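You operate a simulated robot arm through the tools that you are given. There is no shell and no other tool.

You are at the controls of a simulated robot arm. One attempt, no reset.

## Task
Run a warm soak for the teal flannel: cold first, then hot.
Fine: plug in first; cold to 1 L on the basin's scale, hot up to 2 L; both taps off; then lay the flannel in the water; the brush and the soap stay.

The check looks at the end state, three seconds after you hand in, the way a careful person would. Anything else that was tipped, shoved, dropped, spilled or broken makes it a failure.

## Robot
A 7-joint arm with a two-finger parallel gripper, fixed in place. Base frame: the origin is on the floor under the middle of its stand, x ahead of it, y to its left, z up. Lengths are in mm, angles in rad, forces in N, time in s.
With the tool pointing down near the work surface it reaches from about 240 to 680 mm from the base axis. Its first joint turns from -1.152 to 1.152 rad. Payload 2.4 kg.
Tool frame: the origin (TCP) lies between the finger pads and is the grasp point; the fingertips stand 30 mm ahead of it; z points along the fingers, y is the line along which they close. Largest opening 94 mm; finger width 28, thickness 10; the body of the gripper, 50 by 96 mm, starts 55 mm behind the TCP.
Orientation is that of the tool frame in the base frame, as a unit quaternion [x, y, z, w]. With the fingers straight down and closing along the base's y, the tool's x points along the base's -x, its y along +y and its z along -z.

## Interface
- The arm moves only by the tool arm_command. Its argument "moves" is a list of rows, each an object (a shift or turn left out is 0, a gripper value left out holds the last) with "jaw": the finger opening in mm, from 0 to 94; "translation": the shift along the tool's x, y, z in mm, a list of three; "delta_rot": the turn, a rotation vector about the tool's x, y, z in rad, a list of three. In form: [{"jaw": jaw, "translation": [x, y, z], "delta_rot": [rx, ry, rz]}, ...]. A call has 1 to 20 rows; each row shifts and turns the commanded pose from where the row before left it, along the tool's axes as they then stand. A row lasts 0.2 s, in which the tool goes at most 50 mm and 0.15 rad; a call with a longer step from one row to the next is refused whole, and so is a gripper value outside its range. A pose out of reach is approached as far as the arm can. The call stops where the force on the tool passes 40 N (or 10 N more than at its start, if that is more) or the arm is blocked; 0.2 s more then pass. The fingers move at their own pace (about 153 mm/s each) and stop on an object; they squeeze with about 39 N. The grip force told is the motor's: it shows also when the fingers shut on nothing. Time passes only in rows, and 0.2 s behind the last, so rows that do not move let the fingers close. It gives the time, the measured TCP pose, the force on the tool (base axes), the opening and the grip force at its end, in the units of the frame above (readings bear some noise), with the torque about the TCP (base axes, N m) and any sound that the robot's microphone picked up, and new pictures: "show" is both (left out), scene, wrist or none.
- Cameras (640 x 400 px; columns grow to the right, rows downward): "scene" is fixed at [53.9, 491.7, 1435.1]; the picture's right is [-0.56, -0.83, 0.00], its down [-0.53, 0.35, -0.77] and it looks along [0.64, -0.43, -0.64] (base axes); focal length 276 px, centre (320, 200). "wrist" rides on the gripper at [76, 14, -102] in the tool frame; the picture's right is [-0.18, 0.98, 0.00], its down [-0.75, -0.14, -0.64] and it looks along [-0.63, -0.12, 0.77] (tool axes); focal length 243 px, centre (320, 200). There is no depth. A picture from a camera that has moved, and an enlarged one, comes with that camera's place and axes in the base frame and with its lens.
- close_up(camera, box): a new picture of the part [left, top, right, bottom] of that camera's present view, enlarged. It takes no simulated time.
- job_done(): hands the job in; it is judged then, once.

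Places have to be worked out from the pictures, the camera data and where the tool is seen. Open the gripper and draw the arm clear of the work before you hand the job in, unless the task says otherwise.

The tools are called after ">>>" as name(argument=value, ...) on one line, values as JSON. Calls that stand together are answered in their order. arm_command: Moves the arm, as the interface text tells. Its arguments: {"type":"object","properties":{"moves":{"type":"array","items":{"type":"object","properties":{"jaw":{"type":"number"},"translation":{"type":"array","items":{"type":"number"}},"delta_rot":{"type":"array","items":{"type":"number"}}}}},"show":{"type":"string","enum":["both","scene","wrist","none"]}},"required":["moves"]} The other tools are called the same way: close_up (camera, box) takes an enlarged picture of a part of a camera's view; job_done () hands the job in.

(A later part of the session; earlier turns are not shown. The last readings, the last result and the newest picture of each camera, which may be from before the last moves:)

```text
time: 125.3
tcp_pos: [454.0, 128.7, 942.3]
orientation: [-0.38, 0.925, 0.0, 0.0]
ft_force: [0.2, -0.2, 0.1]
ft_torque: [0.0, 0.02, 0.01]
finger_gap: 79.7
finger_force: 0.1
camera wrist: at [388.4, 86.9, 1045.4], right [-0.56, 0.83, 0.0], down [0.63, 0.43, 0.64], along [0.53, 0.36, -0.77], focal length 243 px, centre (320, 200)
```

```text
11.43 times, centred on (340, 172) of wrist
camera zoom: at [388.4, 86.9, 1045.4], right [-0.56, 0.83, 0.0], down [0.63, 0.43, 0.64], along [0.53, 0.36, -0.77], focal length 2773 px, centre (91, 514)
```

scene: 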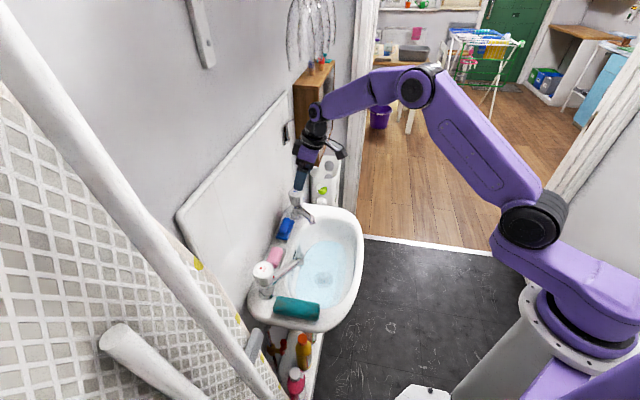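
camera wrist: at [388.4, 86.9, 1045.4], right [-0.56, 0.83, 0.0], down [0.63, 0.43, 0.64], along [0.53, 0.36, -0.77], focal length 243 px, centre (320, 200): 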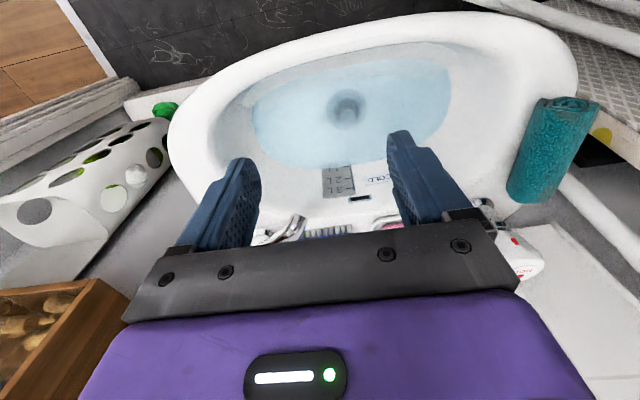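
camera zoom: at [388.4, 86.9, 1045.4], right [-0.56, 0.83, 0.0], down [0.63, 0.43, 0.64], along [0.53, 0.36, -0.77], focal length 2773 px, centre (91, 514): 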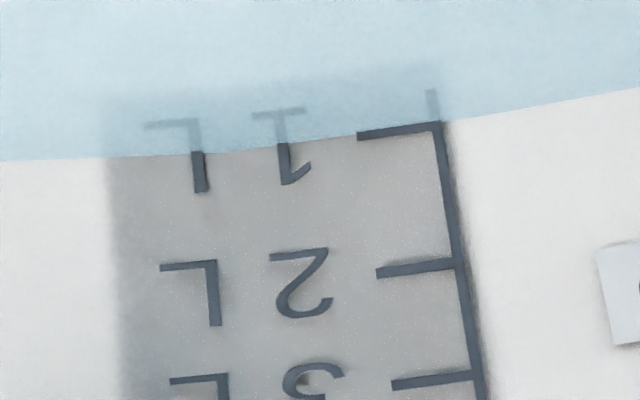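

The water edge lies right along the 1 L tick and the label reads COLD. Now I move over to the hot tap at a safe height and tilt the tool the same way.

>>> arm_command(moves=[{"translation": [-25.5, 30.5, -6]}, {"translation": [-25.5, 30.5, -6]}, {"translation": [-25.5, 30.5, -6]}, {"translation": [-25.5, 30.5, -6]}, {"translation": [-25.5, 30.5, -3]}, {"translation": [-25.5, 30.5, 0]}, {}], show="both")

>>> close_up(camera="wrist", box=[220, 40, 440, 220])

>>> close_up(camera="scene", box=[220, 200, 340, 330])

```text
time: 126.9
tcp_pos: [434.9, 366.0, 972.6]
orientation: [-0.38, 0.925, 0.001, 0.001]
ft_force: [-0.9, 0.3, 0.7]
ft_torque: [0.01, 0.0, 0.04]
finger_gap: 80.1
finger_force: 0.0
camera wrist: at [369.4, 324.3, 1076.4], right [-0.56, 0.83, 0.0], down [0.63, 0.43, 0.64], along [0.53, 0.36, -0.77], focal length 243 px, centre (320, 200)
```

scene: 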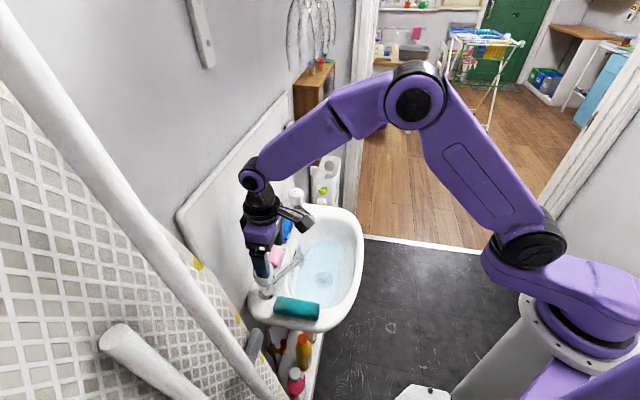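
wrist: 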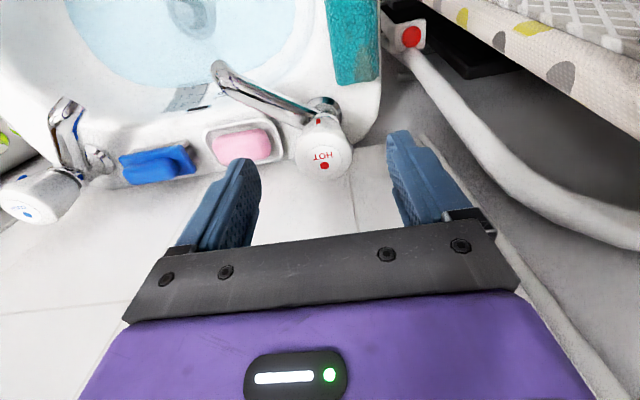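

```text
2.22 times, centred on (330, 130) of wrist
camera zoom: at [369.4, 324.3, 1076.4], right [-0.56, 0.83, 0.0], down [0.63, 0.43, 0.64], along [0.53, 0.36, -0.77], focal length 539 px, centre (298, 356)
```

zoom: 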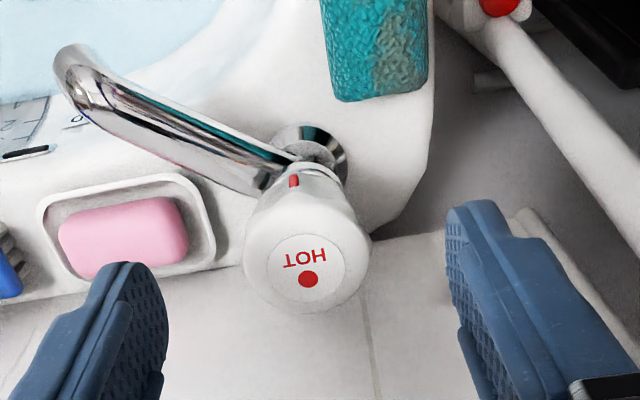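

```text
3.08 times, centred on (280, 265) of scene
camera zoom: at [53.9, 491.7, 1435.1], right [-0.56, -0.83, 0.0], down [-0.53, 0.35, -0.77], along [0.64, -0.43, -0.64], focal length 850 px, centre (443, 0)
```

zoom: 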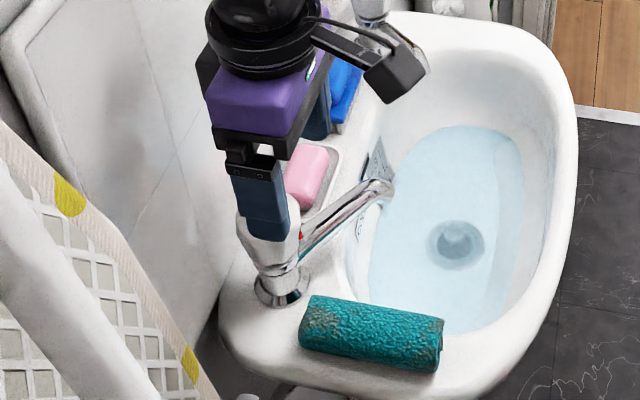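

The hot handle's axis is near (452.5,384.3), at the same height as the cold one. I tilt 15° and move to a standoff above it.

>>> arm_command(moves=[{"delta_rot": [0, -0.131, 0]}, {"delta_rot": [0, -0.131, 0]}, {"translation": [0, -0.4, 14.7]}, {"translation": [0, -0.4, 14.7]}, {}], show="wrist")

>>> close_up(camera="wrist", box=[220, 40, 440, 220])

>>> close_up(camera="scene", box=[220, 200, 340, 330])

```text
time: 128.1
tcp_pos: [440.3, 369.3, 943.2]
orientation: [-0.376, 0.917, 0.049, 0.122]
ft_force: [-0.9, -0.2, 0.3]
ft_torque: [0.01, 0.02, 0.02]
finger_gap: 79.8
finger_force: 0.0
camera wrist: at [357.4, 310.8, 1022.3], right [-0.56, 0.82, 0.05], down [0.5, 0.29, 0.82], along [0.66, 0.48, -0.57], focal length 243 px, centre (320, 200)
```

wrist: 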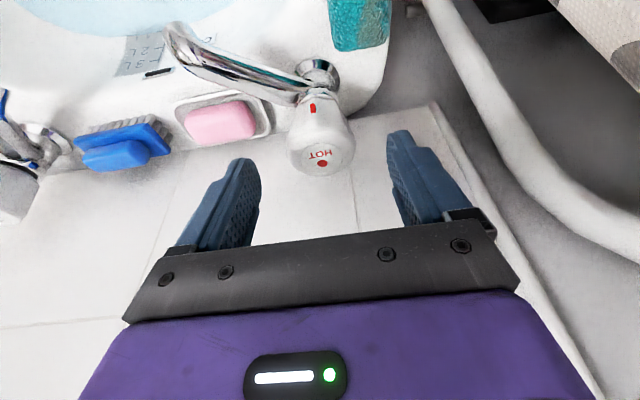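

```text
2.22 times, centred on (330, 130) of wrist
camera zoom: at [357.4, 310.8, 1022.3], right [-0.56, 0.82, 0.05], down [0.5, 0.29, 0.82], along [0.66, 0.48, -0.57], focal length 539 px, centre (298, 356)
```

zoom: 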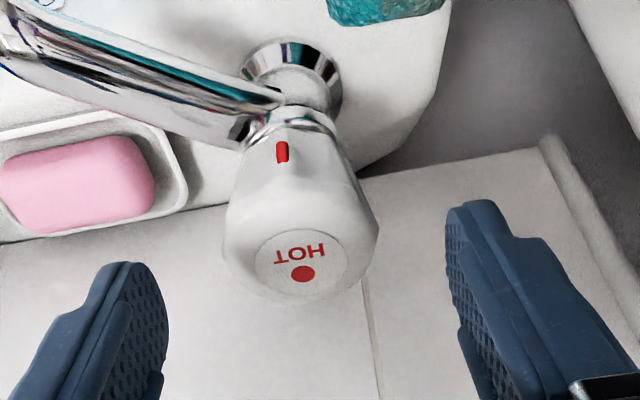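

```text
3.08 times, centred on (280, 265) of scene
camera zoom: at [53.9, 491.7, 1435.1], right [-0.56, -0.83, 0.0], down [-0.53, 0.35, -0.77], along [0.64, -0.43, -0.64], focal length 850 px, centre (443, 0)
```

zoom: 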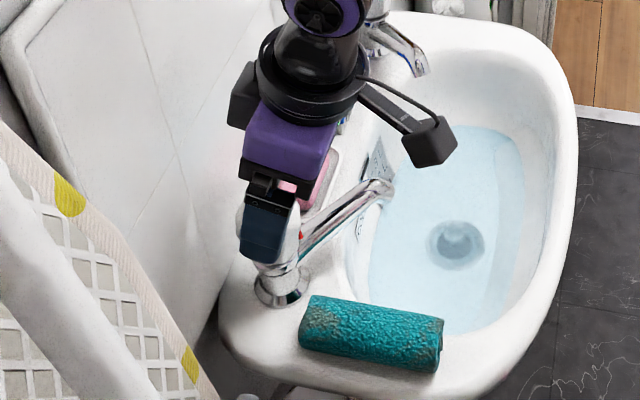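

The handle sits at tool offset of about (−10,−1.5,49). I advance 55 mm with that correction so it ends centred between the pads, then check.

>>> arm_command(moves=[{"translation": [-2.3, -0.6, 18.5]}, {"translation": [-2.4, -0.6, 18.5]}, {"translation": [0, 0, 18.5]}, {}], show="none")

>>> close_up(camera="wrist", box=[220, 40, 440, 220])

>>> close_up(camera="scene", box=[220, 200, 340, 330])

```text
time: 129.1
tcp_pos: [452.0, 382.6, 889.7]
orientation: [-0.376, 0.917, 0.05, 0.122]
ft_force: [-0.5, -0.6, 1.0]
ft_torque: [-0.01, 0.0, -0.02]
finger_gap: 80.0
finger_force: 0.0
```

```text
2.22 times, centred on (330, 130) of wrist
camera zoom: at [370.2, 323.1, 969.3], right [-0.56, 0.82, 0.05], down [0.5, 0.29, 0.82], along [0.66, 0.48, -0.58], focal length 539 px, centre (298, 356)
```

zoom: 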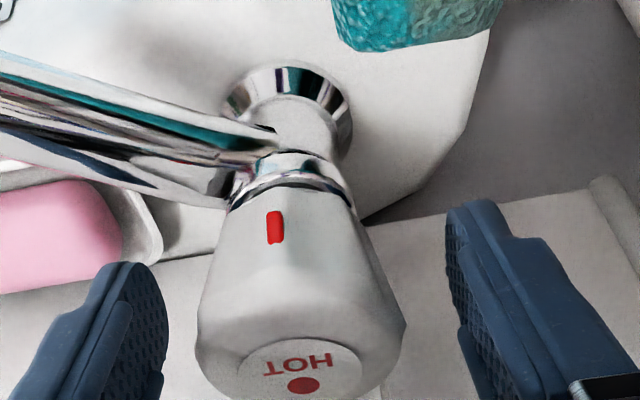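

```text
3.08 times, centred on (280, 265) of scene
camera zoom: at [53.9, 491.7, 1435.1], right [-0.56, -0.83, 0.0], down [-0.53, 0.35, -0.77], along [0.64, -0.43, -0.64], focal length 850 px, centre (443, 0)
```

zoom: 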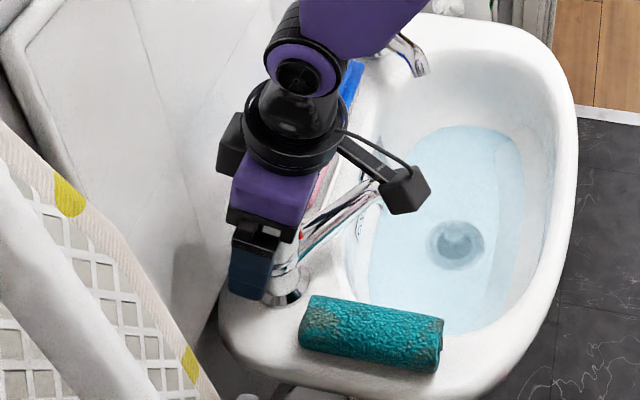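

The hot handle is centred. So that the scale stays in the wrist camera's view once open, I first turn the open gripper clockwise 0.3 rad around the handle, then close on it.

>>> arm_command(moves=[{"translation": [0, 0.4, 0], "delta_rot": [0.0389, 0, 0.145]}, {"translation": [0, 0.5, 0], "delta_rot": [0.0389, 0, 0.145]}, {}], show="wrist")

>>> close_up(camera="wrist", box=[200, 40, 440, 220])

>>> close_up(camera="scene", box=[220, 200, 340, 330])

```text
time: 129.9
tcp_pos: [453.2, 384.3, 890.2]
orientation: [-0.234, 0.963, 0.031, 0.128]
ft_force: [-0.2, -0.7, 0.5]
ft_torque: [-0.02, 0.01, -0.01]
finger_gap: 80.1
finger_force: 0.1
camera wrist: at [356.0, 351.1, 969.7], right [-0.29, 0.95, 0.05], down [0.56, 0.13, 0.82], along [0.77, 0.27, -0.58], focal length 243 px, centre (320, 200)
```

wrist: 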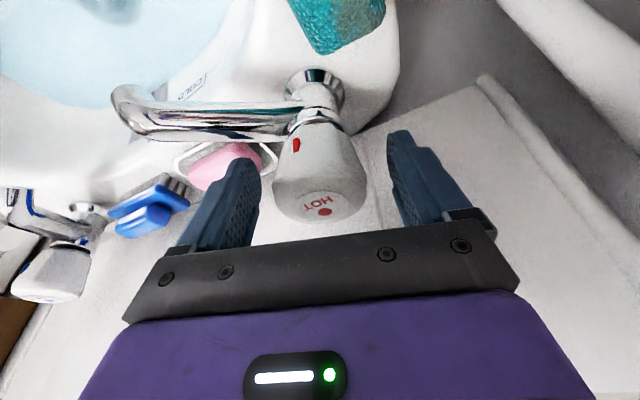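

```text
2.22 times, centred on (320, 130) of wrist
camera zoom: at [356.0, 351.1, 969.7], right [-0.29, 0.95, 0.05], down [0.56, 0.13, 0.82], along [0.77, 0.27, -0.58], focal length 539 px, centre (320, 356)
```

zoom: 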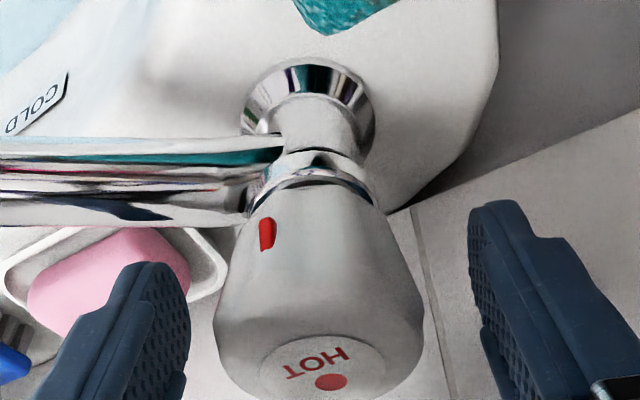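

```text
3.08 times, centred on (280, 265) of scene
camera zoom: at [53.9, 491.7, 1435.1], right [-0.56, -0.83, 0.0], down [-0.53, 0.35, -0.77], along [0.64, -0.43, -0.64], focal length 850 px, centre (443, 0)
```

zoom: 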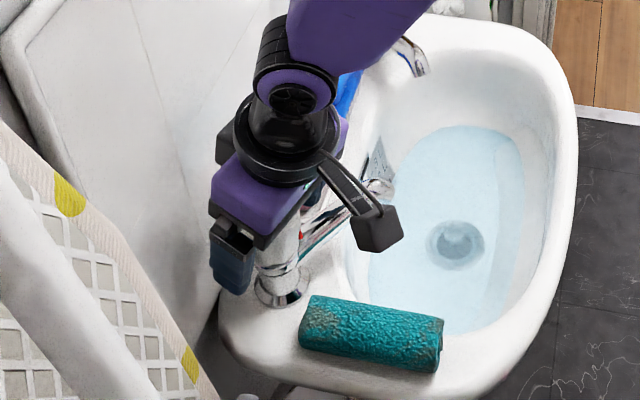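

Everything is clear; I close on the hot handle.

>>> arm_command(moves=[{"jaw": 35}, {}, {}, {}], show="none")

>>> close_up(camera="wrist", box=[100, 20, 440, 230])

```text
time: 130.9
tcp_pos: [455.3, 383.7, 889.4]
orientation: [-0.235, 0.963, 0.031, 0.128]
ft_force: [6.6, -4.2, 6.0]
ft_torque: [0.24, 0.12, -0.02]
finger_gap: 50.7
finger_force: 45.2
```

```text
1.88 times, centred on (270, 125) of wrist
camera zoom: at [356.9, 350.7, 970.0], right [-0.29, 0.95, 0.05], down [0.56, 0.13, 0.82], along [0.77, 0.27, -0.57], focal length 457 px, centre (414, 341)
```

zoom: 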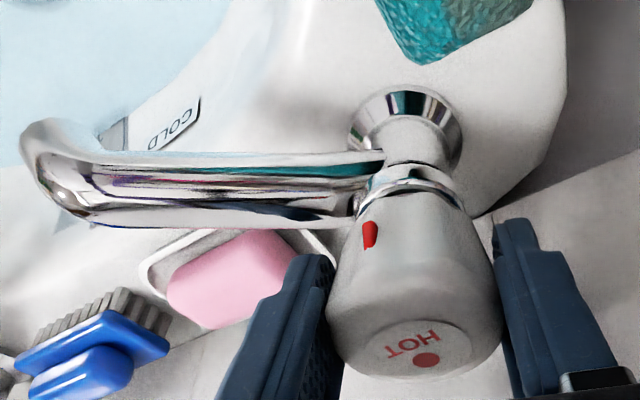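

Gripped at 50.7 mm with a small side load. I turn it 0.2 rad anticlockwise and look for a stream.

>>> arm_command(moves=[{"translation": [0, -0.3, 0], "delta_rot": [-0.0259, 0, -0.0966]}, {"translation": [0, -0.3, 0], "delta_rot": [-0.0259, 0, -0.0966]}, {}], show="none")

>>> close_up(camera="scene", box=[220, 200, 350, 330])

>>> close_up(camera="wrist", box=[60, 0, 440, 230])

```text
time: 131.7
tcp_pos: [453.8, 383.2, 889.9]
orientation: [-0.33, 0.934, 0.044, 0.126]
ft_force: [1.6, -10.0, 23.2]
ft_torque: [0.37, -0.16, -0.02]
finger_gap: 50.7
finger_force: 44.4
```

```text
3.08 times, centred on (285, 265) of scene
camera zoom: at [53.7, 491.1, 1435.3], right [-0.56, -0.83, 0.0], down [-0.53, 0.35, -0.77], along [0.64, -0.43, -0.64], focal length 850 px, centre (428, 0)
```

zoom: 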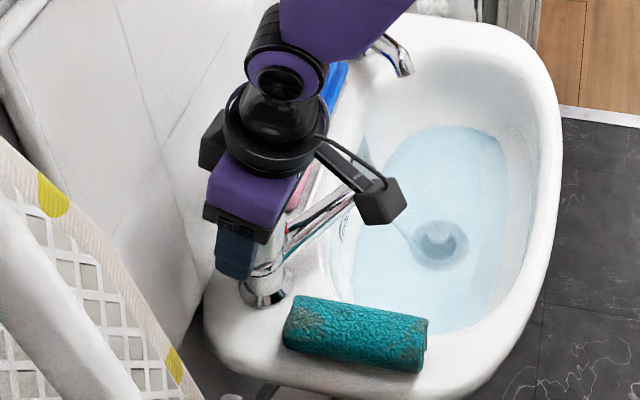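

```text
1.68 times, centred on (250, 115) of wrist
camera zoom: at [365.9, 331.8, 970.0], right [-0.48, 0.88, 0.05], down [0.52, 0.24, 0.82], along [0.7, 0.42, -0.57], focal length 409 px, centre (438, 343)
```

zoom: 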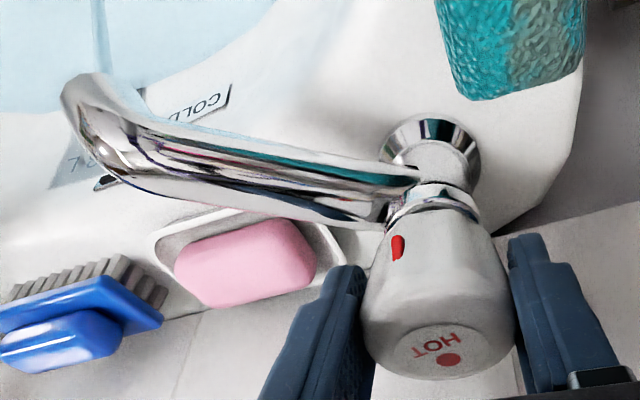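

The hot tap runs. I relieve the vertical load by 1.5 mm and open it another 0.15 rad, then look for the scale in the wrist view.

>>> arm_command(moves=[{"translation": [0, -0.2, -1.5], "delta_rot": [-0.0194, 0, -0.0725]}, {"translation": [0, -0.2, 0], "delta_rot": [-0.0194, 0, -0.0725]}, {}], show="none")

>>> close_up(camera="wrist", box=[60, 0, 440, 230])

>>> close_up(camera="wrist", box=[60, 20, 180, 100])

>>> close_up(camera="scene", box=[285, 225, 350, 300])

```text
time: 132.5
tcp_pos: [454.1, 383.1, 890.7]
orientation: [-0.399, 0.907, 0.053, 0.122]
ft_force: [22.6, 3.5, -5.6]
ft_torque: [0.19, -0.11, -0.03]
finger_gap: 50.6
finger_force: 44.5
```

```text
1.68 times, centred on (250, 115) of wrist
camera zoom: at [374.9, 319.4, 970.1], right [-0.6, 0.8, 0.05], down [0.48, 0.32, 0.82], along [0.64, 0.52, -0.57], focal length 409 px, centre (438, 343)
```

zoom: 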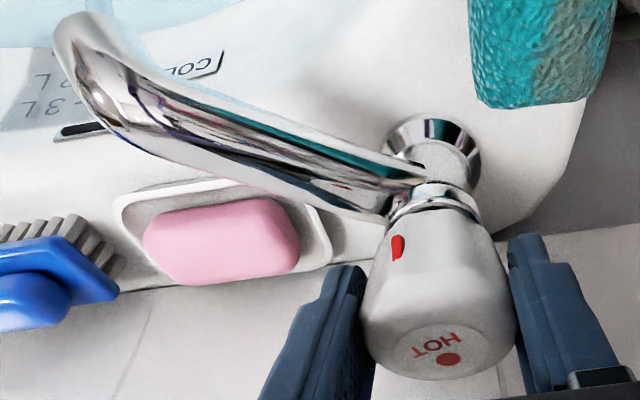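

```text
5.00 times, centred on (120, 60) of wrist
camera zoom: at [374.9, 319.4, 970.1], right [-0.6, 0.8, 0.05], down [0.48, 0.32, 0.82], along [0.64, 0.52, -0.57], focal length 1213 px, centre (1320, 900)
```

zoom: 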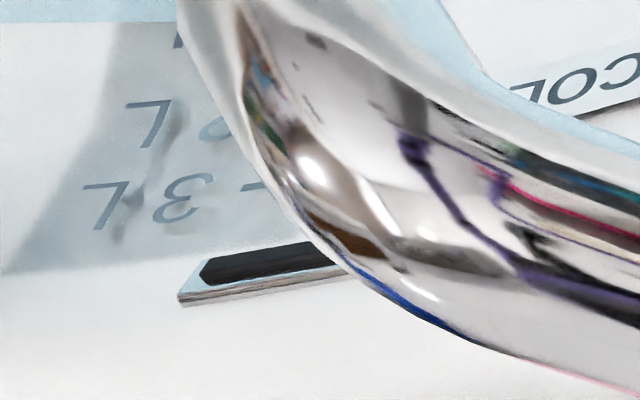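

```text
5.33 times, centred on (318, 262) of scene
camera zoom: at [54.6, 491.8, 1435.0], right [-0.56, -0.83, 0.0], down [-0.53, 0.35, -0.77], along [0.64, -0.43, -0.64], focal length 1474 px, centre (333, -133)
```

zoom: 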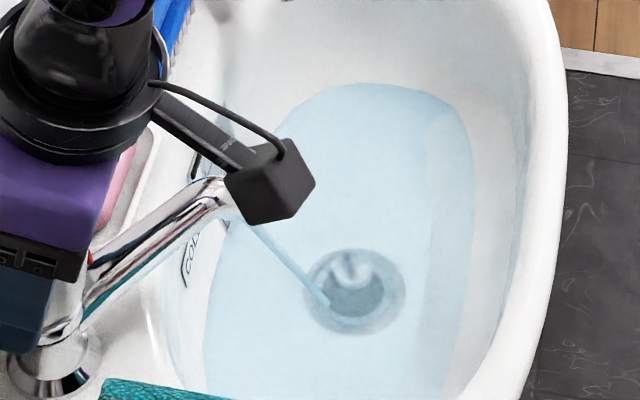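

Letters 2 L and 3 L are visible beside the hot spout, with the water edge at the top left. I relieve the side load and wait about 4 s to measure the rate.

>>> arm_command(moves=[{"translation": [-1.2, -1, 0]}, {}, {}, {}, {}, {}, {}, {}, {}, {}, {}, {}, {}, {}, {}, {}, {}, {}, {}], show="none")

>>> close_up(camera="wrist", box=[60, 20, 180, 100])

>>> close_up(camera="scene", box=[285, 225, 350, 300])

```text
time: 136.5
tcp_pos: [454.4, 382.5, 891.2]
orientation: [-0.399, 0.907, 0.053, 0.12]
ft_force: [16.2, -0.2, -4.8]
ft_torque: [-0.29, -0.22, -0.01]
finger_gap: 50.4
finger_force: 45.2
```

```text
5.00 times, centred on (120, 60) of wrist
camera zoom: at [375.1, 319.6, 970.7], right [-0.6, 0.8, 0.05], down [0.48, 0.32, 0.82], along [0.63, 0.52, -0.58], focal length 1213 px, centre (1320, 900)
```

zoom: 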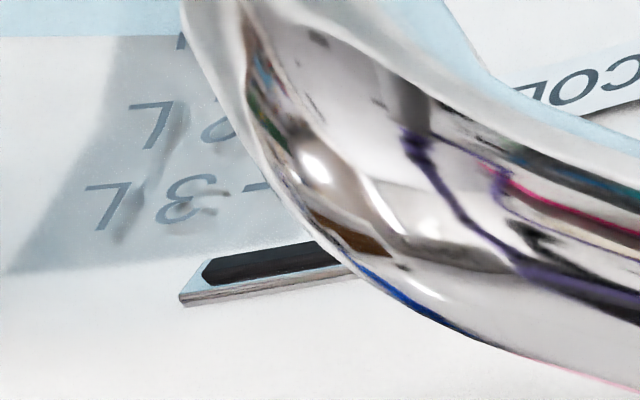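

```text
5.33 times, centred on (318, 262) of scene
camera zoom: at [54.4, 491.7, 1435.0], right [-0.56, -0.83, 0.0], down [-0.53, 0.35, -0.77], along [0.64, -0.43, -0.64], focal length 1474 px, centre (333, -133)
```

zoom: 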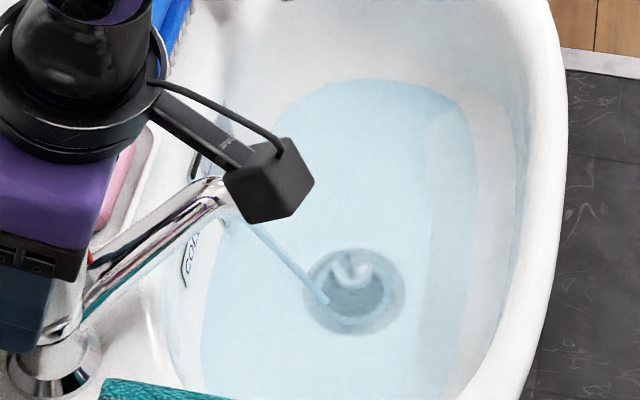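

The edge rose about 15 px in 4 s (about 0.045 L/s); the 2 L level should cross the "L" of "2 L" near row 124, about 87 px away. I wait 8 s.

>>> arm_command(moves=[{"translation": [0, -0.6, 0]}, {}, {}, {}, {}, {}, {}, {}, {}, {}, {}, {}, {}, {}, {}, {}, {}, {}, {}], show="none")

>>> arm_command(moves=[{}, {}, {}, {}, {}, {}, {}, {}, {}, {}, {}, {}, {}, {}, {}, {}, {}, {}, {}], show="none")

>>> close_up(camera="wrist", box=[60, 20, 180, 100])

>>> close_up(camera="scene", box=[270, 200, 360, 300])

```text
time: 140.5
tcp_pos: [453.7, 383.6, 891.6]
orientation: [-0.399, 0.907, 0.053, 0.122]
ft_force: [2.6, -2.5, 13.3]
ft_torque: [-0.1, -0.28, 0.0]
finger_gap: 50.5
finger_force: 45.8
```

```text
time: 144.5
tcp_pos: [454.0, 382.3, 890.9]
orientation: [-0.4, 0.907, 0.053, 0.122]
ft_force: [3.0, 2.4, 14.7]
ft_torque: [-0.16, -0.36, 0.01]
finger_gap: 50.1
finger_force: 44.7
```

```text
5.00 times, centred on (120, 60) of wrist
camera zoom: at [375.2, 319.6, 970.7], right [-0.6, 0.8, 0.05], down [0.48, 0.32, 0.82], along [0.63, 0.52, -0.57], focal length 1213 px, centre (1320, 900)
```

zoom: 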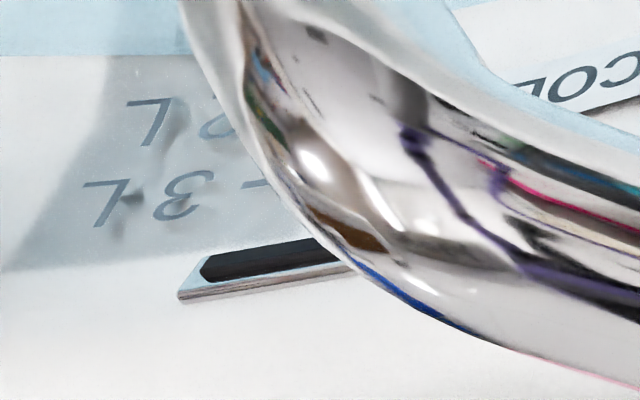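

```text
4.00 times, centred on (315, 250) of scene
camera zoom: at [53.8, 491.5, 1435.1], right [-0.56, -0.83, 0.0], down [-0.53, 0.35, -0.77], along [0.64, -0.43, -0.64], focal length 1105 px, centre (340, 0)
```

zoom: 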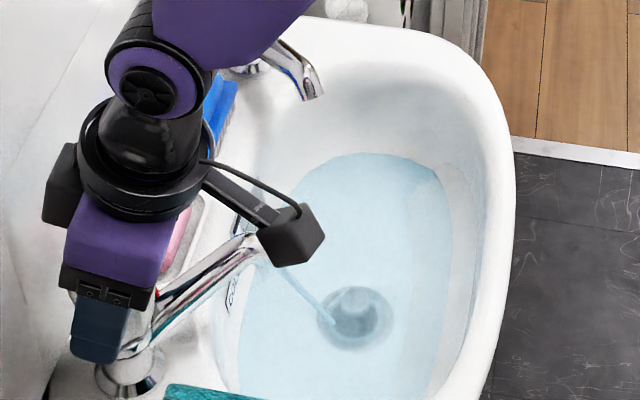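

The edge is at row 56, rising about 2.4 px/s; about 64 px to go. I wait another 12 s.

>>> arm_command(moves=[{"translation": [0, 0, -0.7]}, {}, {}, {}, {}, {}, {}, {}, {}, {}, {}, {}, {}, {}, {}, {}, {}, {}, {}], show="none")

>>> arm_command(moves=[{}, {}, {}, {}, {}, {}, {}, {}, {}, {}, {}, {}, {}, {}, {}, {}, {}, {}, {}], show="none")

>>> arm_command(moves=[{}, {}, {}, {}, {}, {}, {}, {}, {}, {}, {}, {}, {}, {}, {}, {}, {}, {}, {}], show="none")

>>> close_up(camera="wrist", box=[60, 20, 180, 100])

```text
time: 148.5
tcp_pos: [454.2, 383.6, 891.2]
orientation: [-0.4, 0.907, 0.054, 0.12]
ft_force: [14.6, 13.0, -17.1]
ft_torque: [-0.37, -0.18, 0.0]
finger_gap: 49.8
finger_force: 44.9
```

```text
time: 152.5
tcp_pos: [453.9, 383.1, 891.1]
orientation: [-0.399, 0.907, 0.053, 0.121]
ft_force: [12.0, 11.8, -9.6]
ft_torque: [-0.35, -0.15, 0.02]
finger_gap: 49.9
finger_force: 44.3
```

```text
time: 156.5
tcp_pos: [453.8, 383.8, 891.0]
orientation: [-0.398, 0.908, 0.053, 0.121]
ft_force: [10.5, 11.0, -2.7]
ft_torque: [-0.35, -0.2, 0.0]
finger_gap: 49.7
finger_force: 44.9
```

```text
5.00 times, centred on (120, 60) of wrist
camera zoom: at [375.1, 319.7, 971.4], right [-0.6, 0.8, 0.05], down [0.48, 0.32, 0.82], along [0.63, 0.52, -0.57], focal length 1213 px, centre (1320, 900)
```

zoom: 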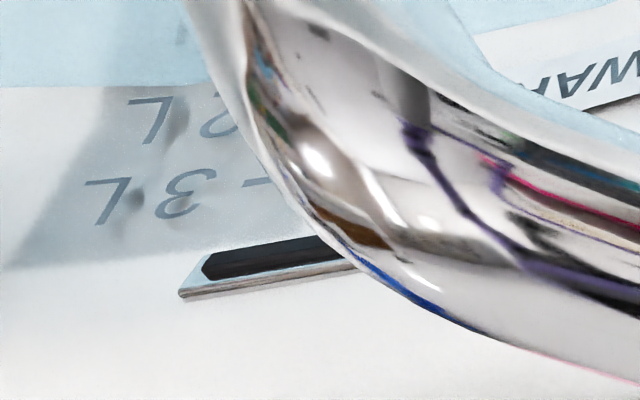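

The label now shows "WARM", and the edge is at row 86 (2 L expected near row 115–120, 2.5 px/s). I wait 7 s more and re-check.

>>> arm_command(moves=[{}, {}, {}, {}, {}, {}, {}, {}, {}, {}, {}, {}, {}, {}, {}, {}, {}, {}, {}], show="none")

>>> arm_command(moves=[{}, {}, {}, {}, {}, {}, {}, {}, {}, {}, {}, {}, {}, {}], show="none")

>>> close_up(camera="wrist", box=[60, 20, 180, 100])

>>> close_up(camera="wrist", box=[70, 25, 130, 65])

```text
time: 160.5
tcp_pos: [453.5, 384.2, 891.4]
orientation: [-0.4, 0.907, 0.053, 0.121]
ft_force: [9.8, 10.8, 2.3]
ft_torque: [-0.32, -0.25, 0.01]
finger_gap: 49.9
finger_force: 45.0
```

```text
time: 163.5
tcp_pos: [454.0, 382.9, 892.0]
orientation: [-0.399, 0.907, 0.053, 0.122]
ft_force: [7.9, 11.5, 4.8]
ft_torque: [-0.26, -0.26, -0.01]
finger_gap: 49.4
finger_force: 45.3
```

```text
5.00 times, centred on (120, 60) of wrist
camera zoom: at [375.1, 319.8, 971.5], right [-0.6, 0.8, 0.05], down [0.48, 0.32, 0.82], along [0.63, 0.52, -0.57], focal length 1213 px, centre (1320, 900)
```

zoom: 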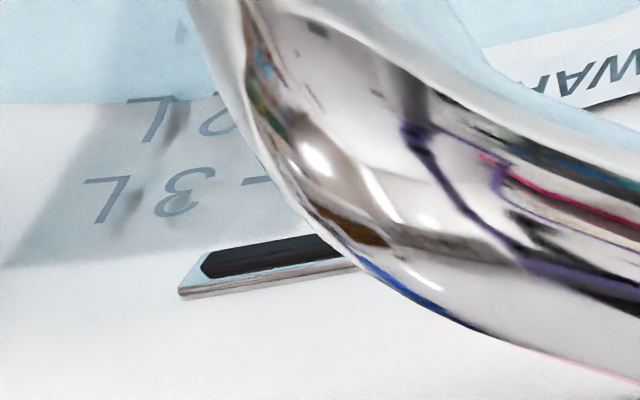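

```text
10.00 times, centred on (100, 45) of wrist
camera zoom: at [375.1, 319.8, 971.5], right [-0.6, 0.8, 0.05], down [0.48, 0.32, 0.82], along [0.63, 0.52, -0.57], focal length 2426 px, centre (2520, 1750)
```

zoom: 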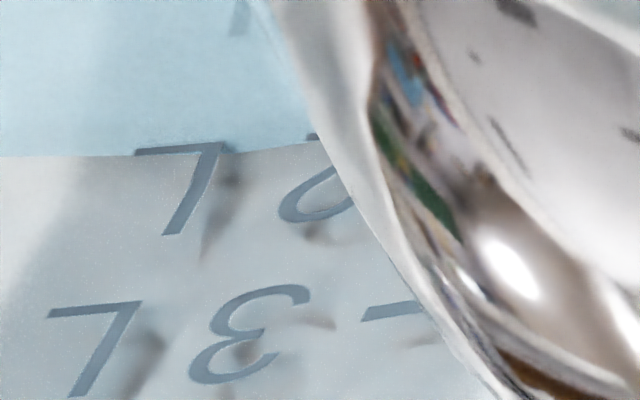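

The edge reached the base of the "2 L" letters; the tick itself (hidden by the spout) is about 30 px higher in this zoom, roughly 6 s away. I wait 3 s and look again.

>>> arm_command(moves=[{}, {}, {}, {}, {}, {}, {}, {}, {}, {}, {}, {}, {}, {}], show="none")

>>> close_up(camera="wrist", box=[70, 25, 130, 65])

```text
time: 166.5
tcp_pos: [454.0, 383.3, 891.5]
orientation: [-0.399, 0.908, 0.053, 0.12]
ft_force: [8.1, 12.2, 4.3]
ft_torque: [-0.23, -0.25, 0.01]
finger_gap: 49.8
finger_force: 44.6
```

```text
10.00 times, centred on (100, 45) of wrist
camera zoom: at [375.1, 319.8, 971.5], right [-0.6, 0.8, 0.05], down [0.48, 0.32, 0.82], along [0.63, 0.52, -0.57], focal length 2426 px, centre (2520, 1750)
```

zoom: 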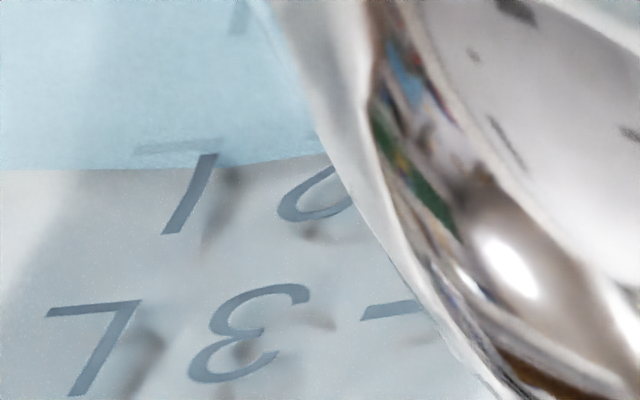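

About 18 px (≈0.11 L) remain at 4.3 px/s. I wait 3 s and then turn the handle clockwise 0.36 rad to close.

>>> arm_command(moves=[{}, {}, {}, {}, {}, {}, {}, {}, {}, {}, {}, {}, {}, {}, {}, {"translation": [0, 0.3, 0], "delta_rot": [0.0311, 0, 0.1159]}, {"translation": [0, 0.3, 0], "delta_rot": [0.0311, 0, 0.1159]}, {"translation": [0, 0.3, 0], "delta_rot": [0.0311, 0, 0.1159]}, {}], show="none")

>>> close_up(camera="scene", box=[250, 200, 360, 310])

>>> close_up(camera="wrist", box=[60, 0, 440, 230])

```text
time: 170.5
tcp_pos: [454.4, 383.0, 891.4]
orientation: [-0.23, 0.964, 0.032, 0.13]
ft_force: [7.7, 15.9, 7.0]
ft_torque: [-0.91, -0.47, 0.01]
finger_gap: 49.7
finger_force: 45.0
```

```text
3.64 times, centred on (305, 255) of scene
camera zoom: at [54.0, 492.0, 1435.0], right [-0.56, -0.83, 0.0], down [-0.53, 0.35, -0.77], along [0.64, -0.43, -0.64], focal length 1005 px, centre (374, 0)
```

zoom: 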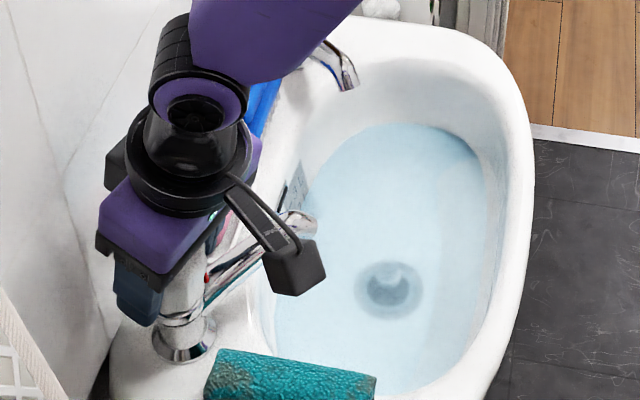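

```text
1.68 times, centred on (250, 115) of wrist
camera zoom: at [357.1, 352.0, 971.5], right [-0.29, 0.96, 0.05], down [0.56, 0.13, 0.82], along [0.78, 0.26, -0.57], focal length 409 px, centre (438, 343)
```

zoom: 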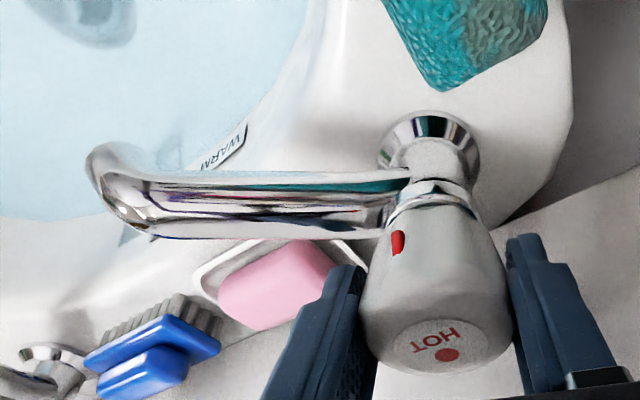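

The handle is back to its starting angle, but no stop torque shows yet. I turn it another 0.06 rad clockwise to make sure it is shut, and look at the spout.

>>> arm_command(moves=[{"translation": [0, 0.2, 0], "delta_rot": [0.0155, 0, 0.058]}, {}], show="none")

>>> close_up(camera="wrist", box=[60, 40, 220, 160])

>>> close_up(camera="scene", box=[290, 240, 350, 300])

```text
time: 171.1
tcp_pos: [453.5, 383.8, 893.3]
orientation: [-0.201, 0.971, 0.027, 0.131]
ft_force: [6.8, 7.1, 9.7]
ft_torque: [0.16, -0.42, 0.97]
finger_gap: 50.2
finger_force: 45.0
```

```text
3.33 times, centred on (140, 100) of wrist
camera zoom: at [355.3, 358.0, 971.5], right [-0.23, 0.97, 0.05], down [0.57, 0.09, 0.82], along [0.79, 0.21, -0.57], focal length 809 px, centre (920, 533)
```

zoom: 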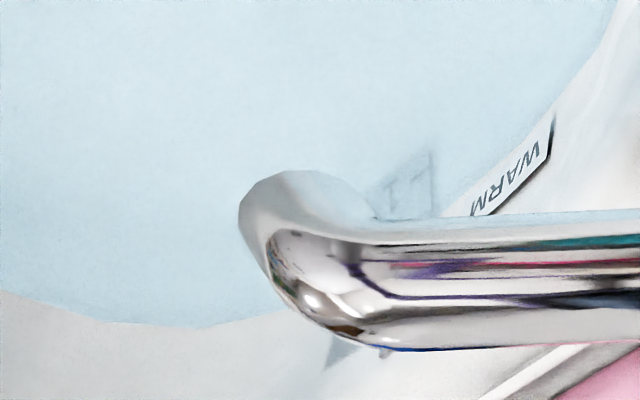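

```text
6.67 times, centred on (320, 270) of scene
camera zoom: at [53.9, 491.7, 1435.1], right [-0.56, -0.83, 0.0], down [-0.53, 0.35, -0.77], along [0.64, -0.43, -0.64], focal length 1842 px, centre (320, -267)
```

zoom: 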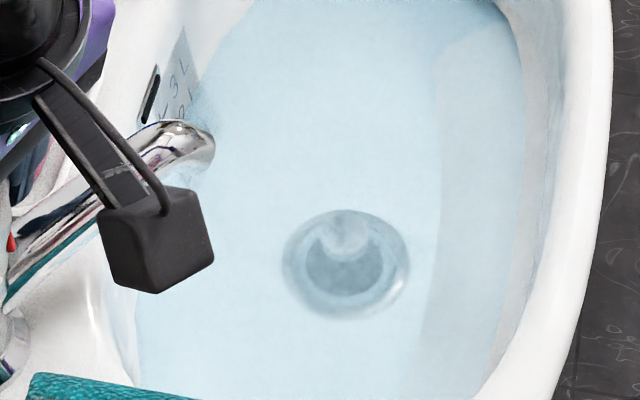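

The stop torque (0.97 N·m) confirms the hot tap is shut and there's no stream. I release, back off along the tool axis, and return to the scale viewpoint.

>>> arm_command(moves=[{"jaw": 80}, {}, {"translation": [0, 0, -20]}, {"translation": [0, 0, -30]}, {"translation": [0, 0, -35]}, {"delta_rot": [-0.0325, 0, -0.1214]}, {"delta_rot": [-0.0325, 0, -0.1214]}, {"delta_rot": [-0.0325, 0, -0.1214]}, {"delta_rot": [0, 0.131, 0]}, {"delta_rot": [0, 0.131, 0]}, {}], show="both")

```text
time: 173.5
tcp_pos: [433.6, 373.8, 975.2]
orientation: [-0.384, 0.924, 0.0, -0.001]
ft_force: [-0.3, -0.2, 0.1]
ft_torque: [0.02, 0.01, 0.01]
finger_gap: 79.8
finger_force: 0.1
camera wrist: at [368.6, 331.0, 1077.3], right [-0.57, 0.82, 0.0], down [0.63, 0.43, 0.64], along [0.53, 0.36, -0.77], focal length 243 px, centre (320, 200)
```

scene: 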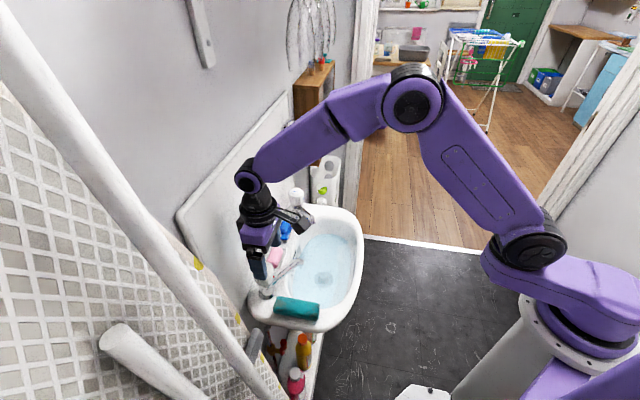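
wrist: 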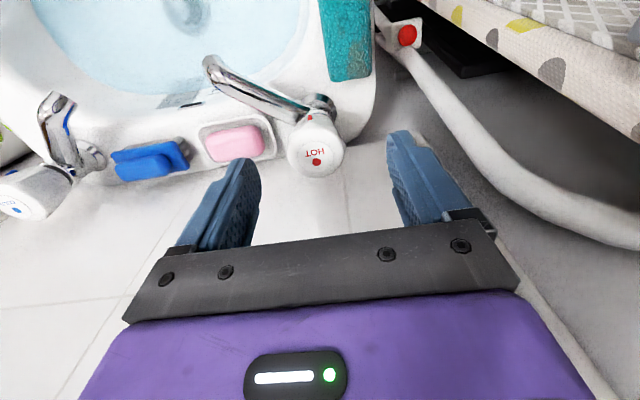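

Both taps are shut and untouched things are in place. I go to the scale viewpoint to read the level.

>>> arm_command(moves=[{"translation": [26.5, -31.4, 5.5]}, {"translation": [26.5, -31.4, 5.5]}, {"translation": [26.5, -31.4, 5.5]}, {"translation": [26.5, -31.4, 5.5]}, {"translation": [26.5, -31.4, 5.5]}, {"translation": [26.5, -31.4, 5.5]}, {}, {}], show="both")

>>> close_up(camera="wrist", box=[315, 155, 365, 190])

>>> close_up(camera="wrist", box=[300, 150, 400, 220])

```text
time: 175.3
tcp_pos: [456.6, 130.3, 940.8]
orientation: [-0.383, 0.924, 0.001, 0.001]
ft_force: [0.7, 0.2, 0.6]
ft_torque: [0.01, -0.01, 0.02]
finger_gap: 79.9
finger_force: 0.0
camera wrist: at [391.5, 85.9, 1043.0], right [-0.57, 0.82, 0.0], down [0.63, 0.43, 0.64], along [0.53, 0.36, -0.77], focal length 243 px, centre (320, 200)
```

scene: 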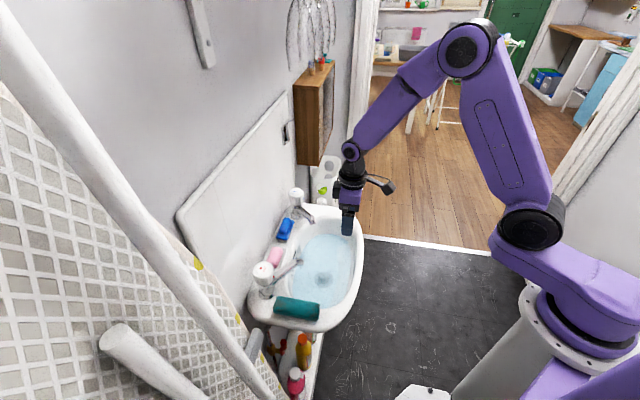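
wrist: 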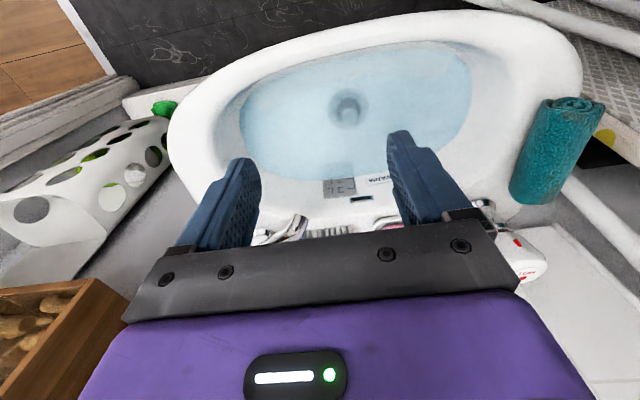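

```text
11.43 times, centred on (340, 172) of wrist
camera zoom: at [391.5, 85.9, 1043.0], right [-0.57, 0.82, 0.0], down [0.63, 0.43, 0.64], along [0.53, 0.36, -0.77], focal length 2773 px, centre (91, 514)
```

zoom: 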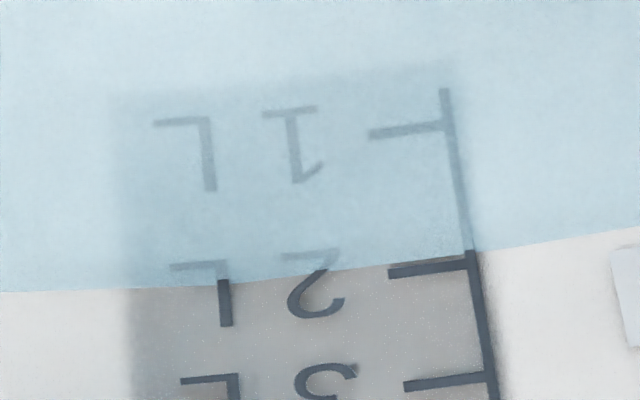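

```text
5.71 times, centred on (350, 185) of wrist
camera zoom: at [391.5, 85.9, 1043.0], right [-0.57, 0.82, 0.0], down [0.63, 0.43, 0.64], along [0.53, 0.36, -0.77], focal length 1386 px, centre (149, 286)
```

zoom: 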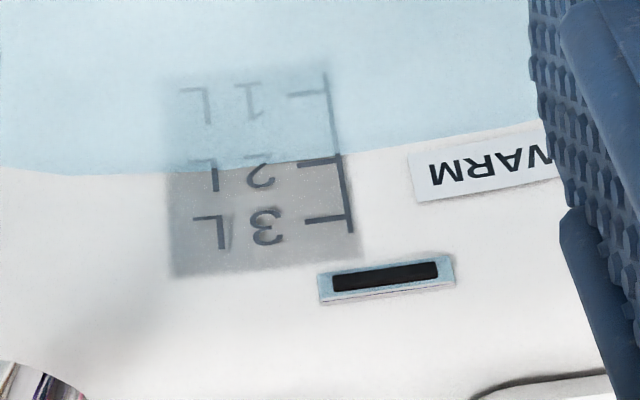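

The water edge lies right at the 2 L tick (about 1.95 L), the label says WARM, and nothing is running. Next is the flannel: I move above it to see it properly.

>>> arm_command(moves=[{"translation": [-14.7, 36.3, -2]}, {"translation": [-14.7, 36.3, -2]}, {"translation": [-14.7, 36.3, -2]}, {"translation": [-14.7, 36.3, -2]}, {"translation": [-14.7, 36.3, -2]}, {"translation": [-10, 30, 0]}, {}], show="both")

>>> close_up(camera="wrist", box=[220, 40, 460, 220])

>>> close_up(camera="scene", box=[240, 220, 360, 340])

```text
time: 176.9
tcp_pos: [366.0, 339.7, 950.4]
orientation: [-0.383, 0.924, 0.0, 0.001]
ft_force: [-0.4, -0.3, 0.2]
ft_torque: [-0.01, -0.02, 0.0]
finger_gap: 80.0
finger_force: 0.0
camera wrist: at [300.7, 297.2, 1053.9], right [-0.57, 0.82, 0.0], down [0.63, 0.43, 0.64], along [0.53, 0.36, -0.77], focal length 243 px, centre (320, 200)
```

scene: 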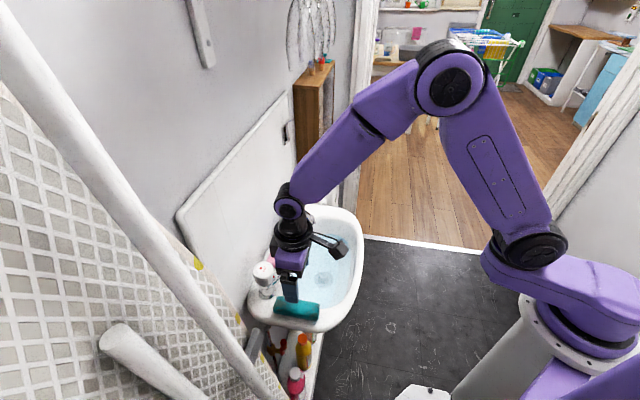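
wrist: 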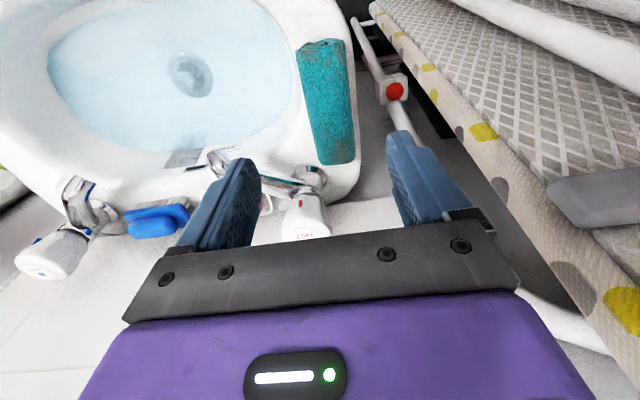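

```text
2.22 times, centred on (340, 130) of wrist
camera zoom: at [300.7, 297.2, 1053.9], right [-0.57, 0.82, 0.0], down [0.63, 0.43, 0.64], along [0.53, 0.36, -0.77], focal length 539 px, centre (276, 356)
```

zoom: 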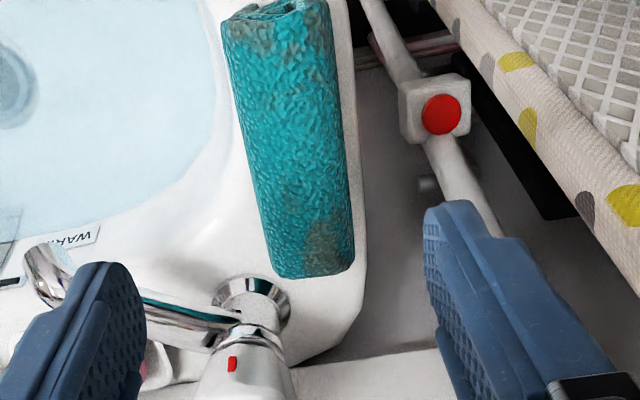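

```text
3.33 times, centred on (300, 280) of scene
camera zoom: at [53.9, 491.7, 1435.1], right [-0.56, -0.83, 0.0], down [-0.53, 0.35, -0.77], along [0.64, -0.43, -0.64], focal length 921 px, centre (387, -67)
```

zoom: 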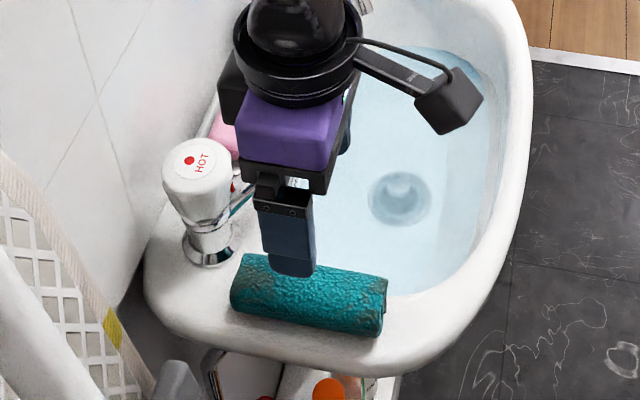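

The flannel roll lies along the wall normal, centred near (366,350), top near z 838. The pipe with the red valve is much lower (z≈620). I shift over the roll, narrow the jaws to 64, and descend to z≈895.

>>> arm_command(moves=[{"jaw": 64, "translation": [-3.8, 3.4, 20]}, {"translation": [-3.7, 3.4, 20]}, {"translation": [0, 0, 15]}, {}], show="both")

>>> close_up(camera="wrist", box=[220, 40, 460, 220])

>>> close_up(camera="scene", box=[240, 240, 340, 330])

```text
time: 177.9
tcp_pos: [365.6, 349.9, 897.5]
orientation: [-0.383, 0.924, 0.001, 0.001]
ft_force: [1.2, 0.2, -0.3]
ft_torque: [-0.03, 0.0, 0.0]
finger_gap: 64.1
finger_force: 0.1
camera wrist: at [302.0, 306.8, 998.9], right [-0.57, 0.82, 0.0], down [0.63, 0.43, 0.64], along [0.53, 0.36, -0.77], focal length 243 px, centre (320, 200)
```

scene: 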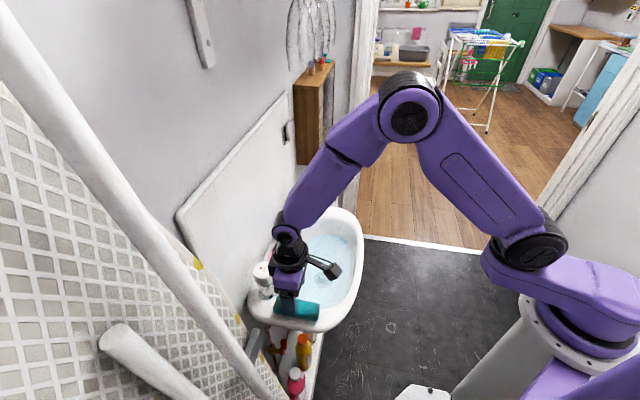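
wrist: 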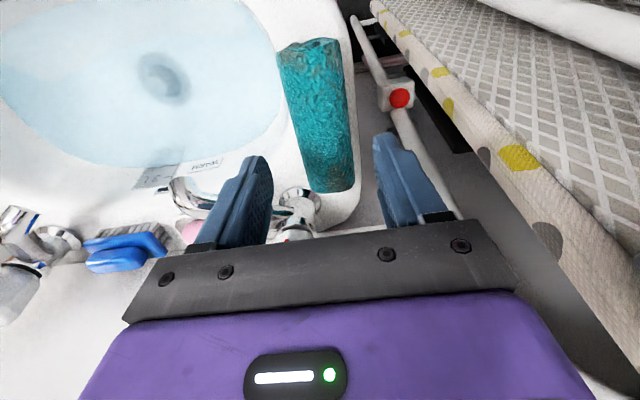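

```text
2.22 times, centred on (340, 130) of wrist
camera zoom: at [302.0, 306.8, 998.9], right [-0.57, 0.82, 0.0], down [0.63, 0.43, 0.64], along [0.53, 0.36, -0.77], focal length 539 px, centre (276, 356)
```

zoom: 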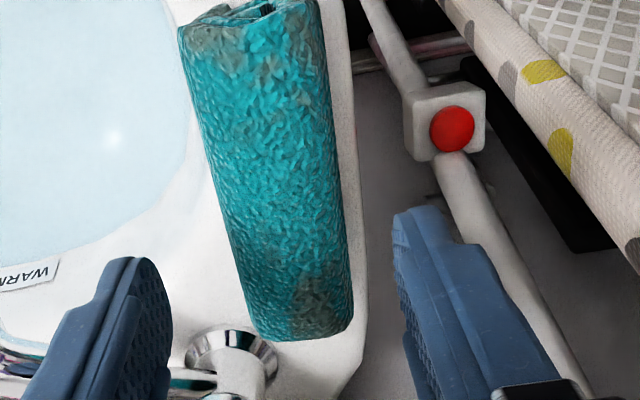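

```text
4.44 times, centred on (290, 285) of scene
camera zoom: at [53.9, 491.7, 1435.1], right [-0.56, -0.83, 0.0], down [-0.53, 0.35, -0.77], along [0.64, -0.43, -0.64], focal length 1228 px, centre (453, -178)
```

zoom: 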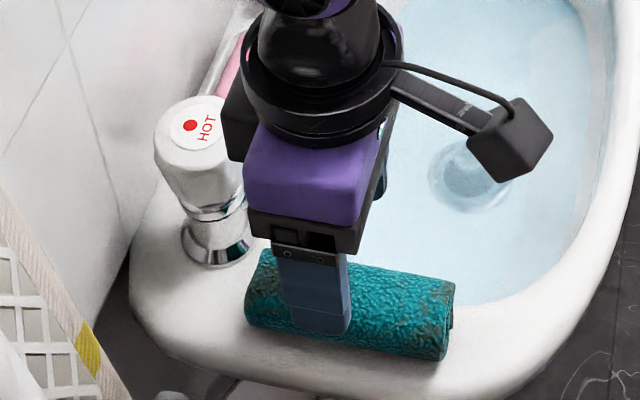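

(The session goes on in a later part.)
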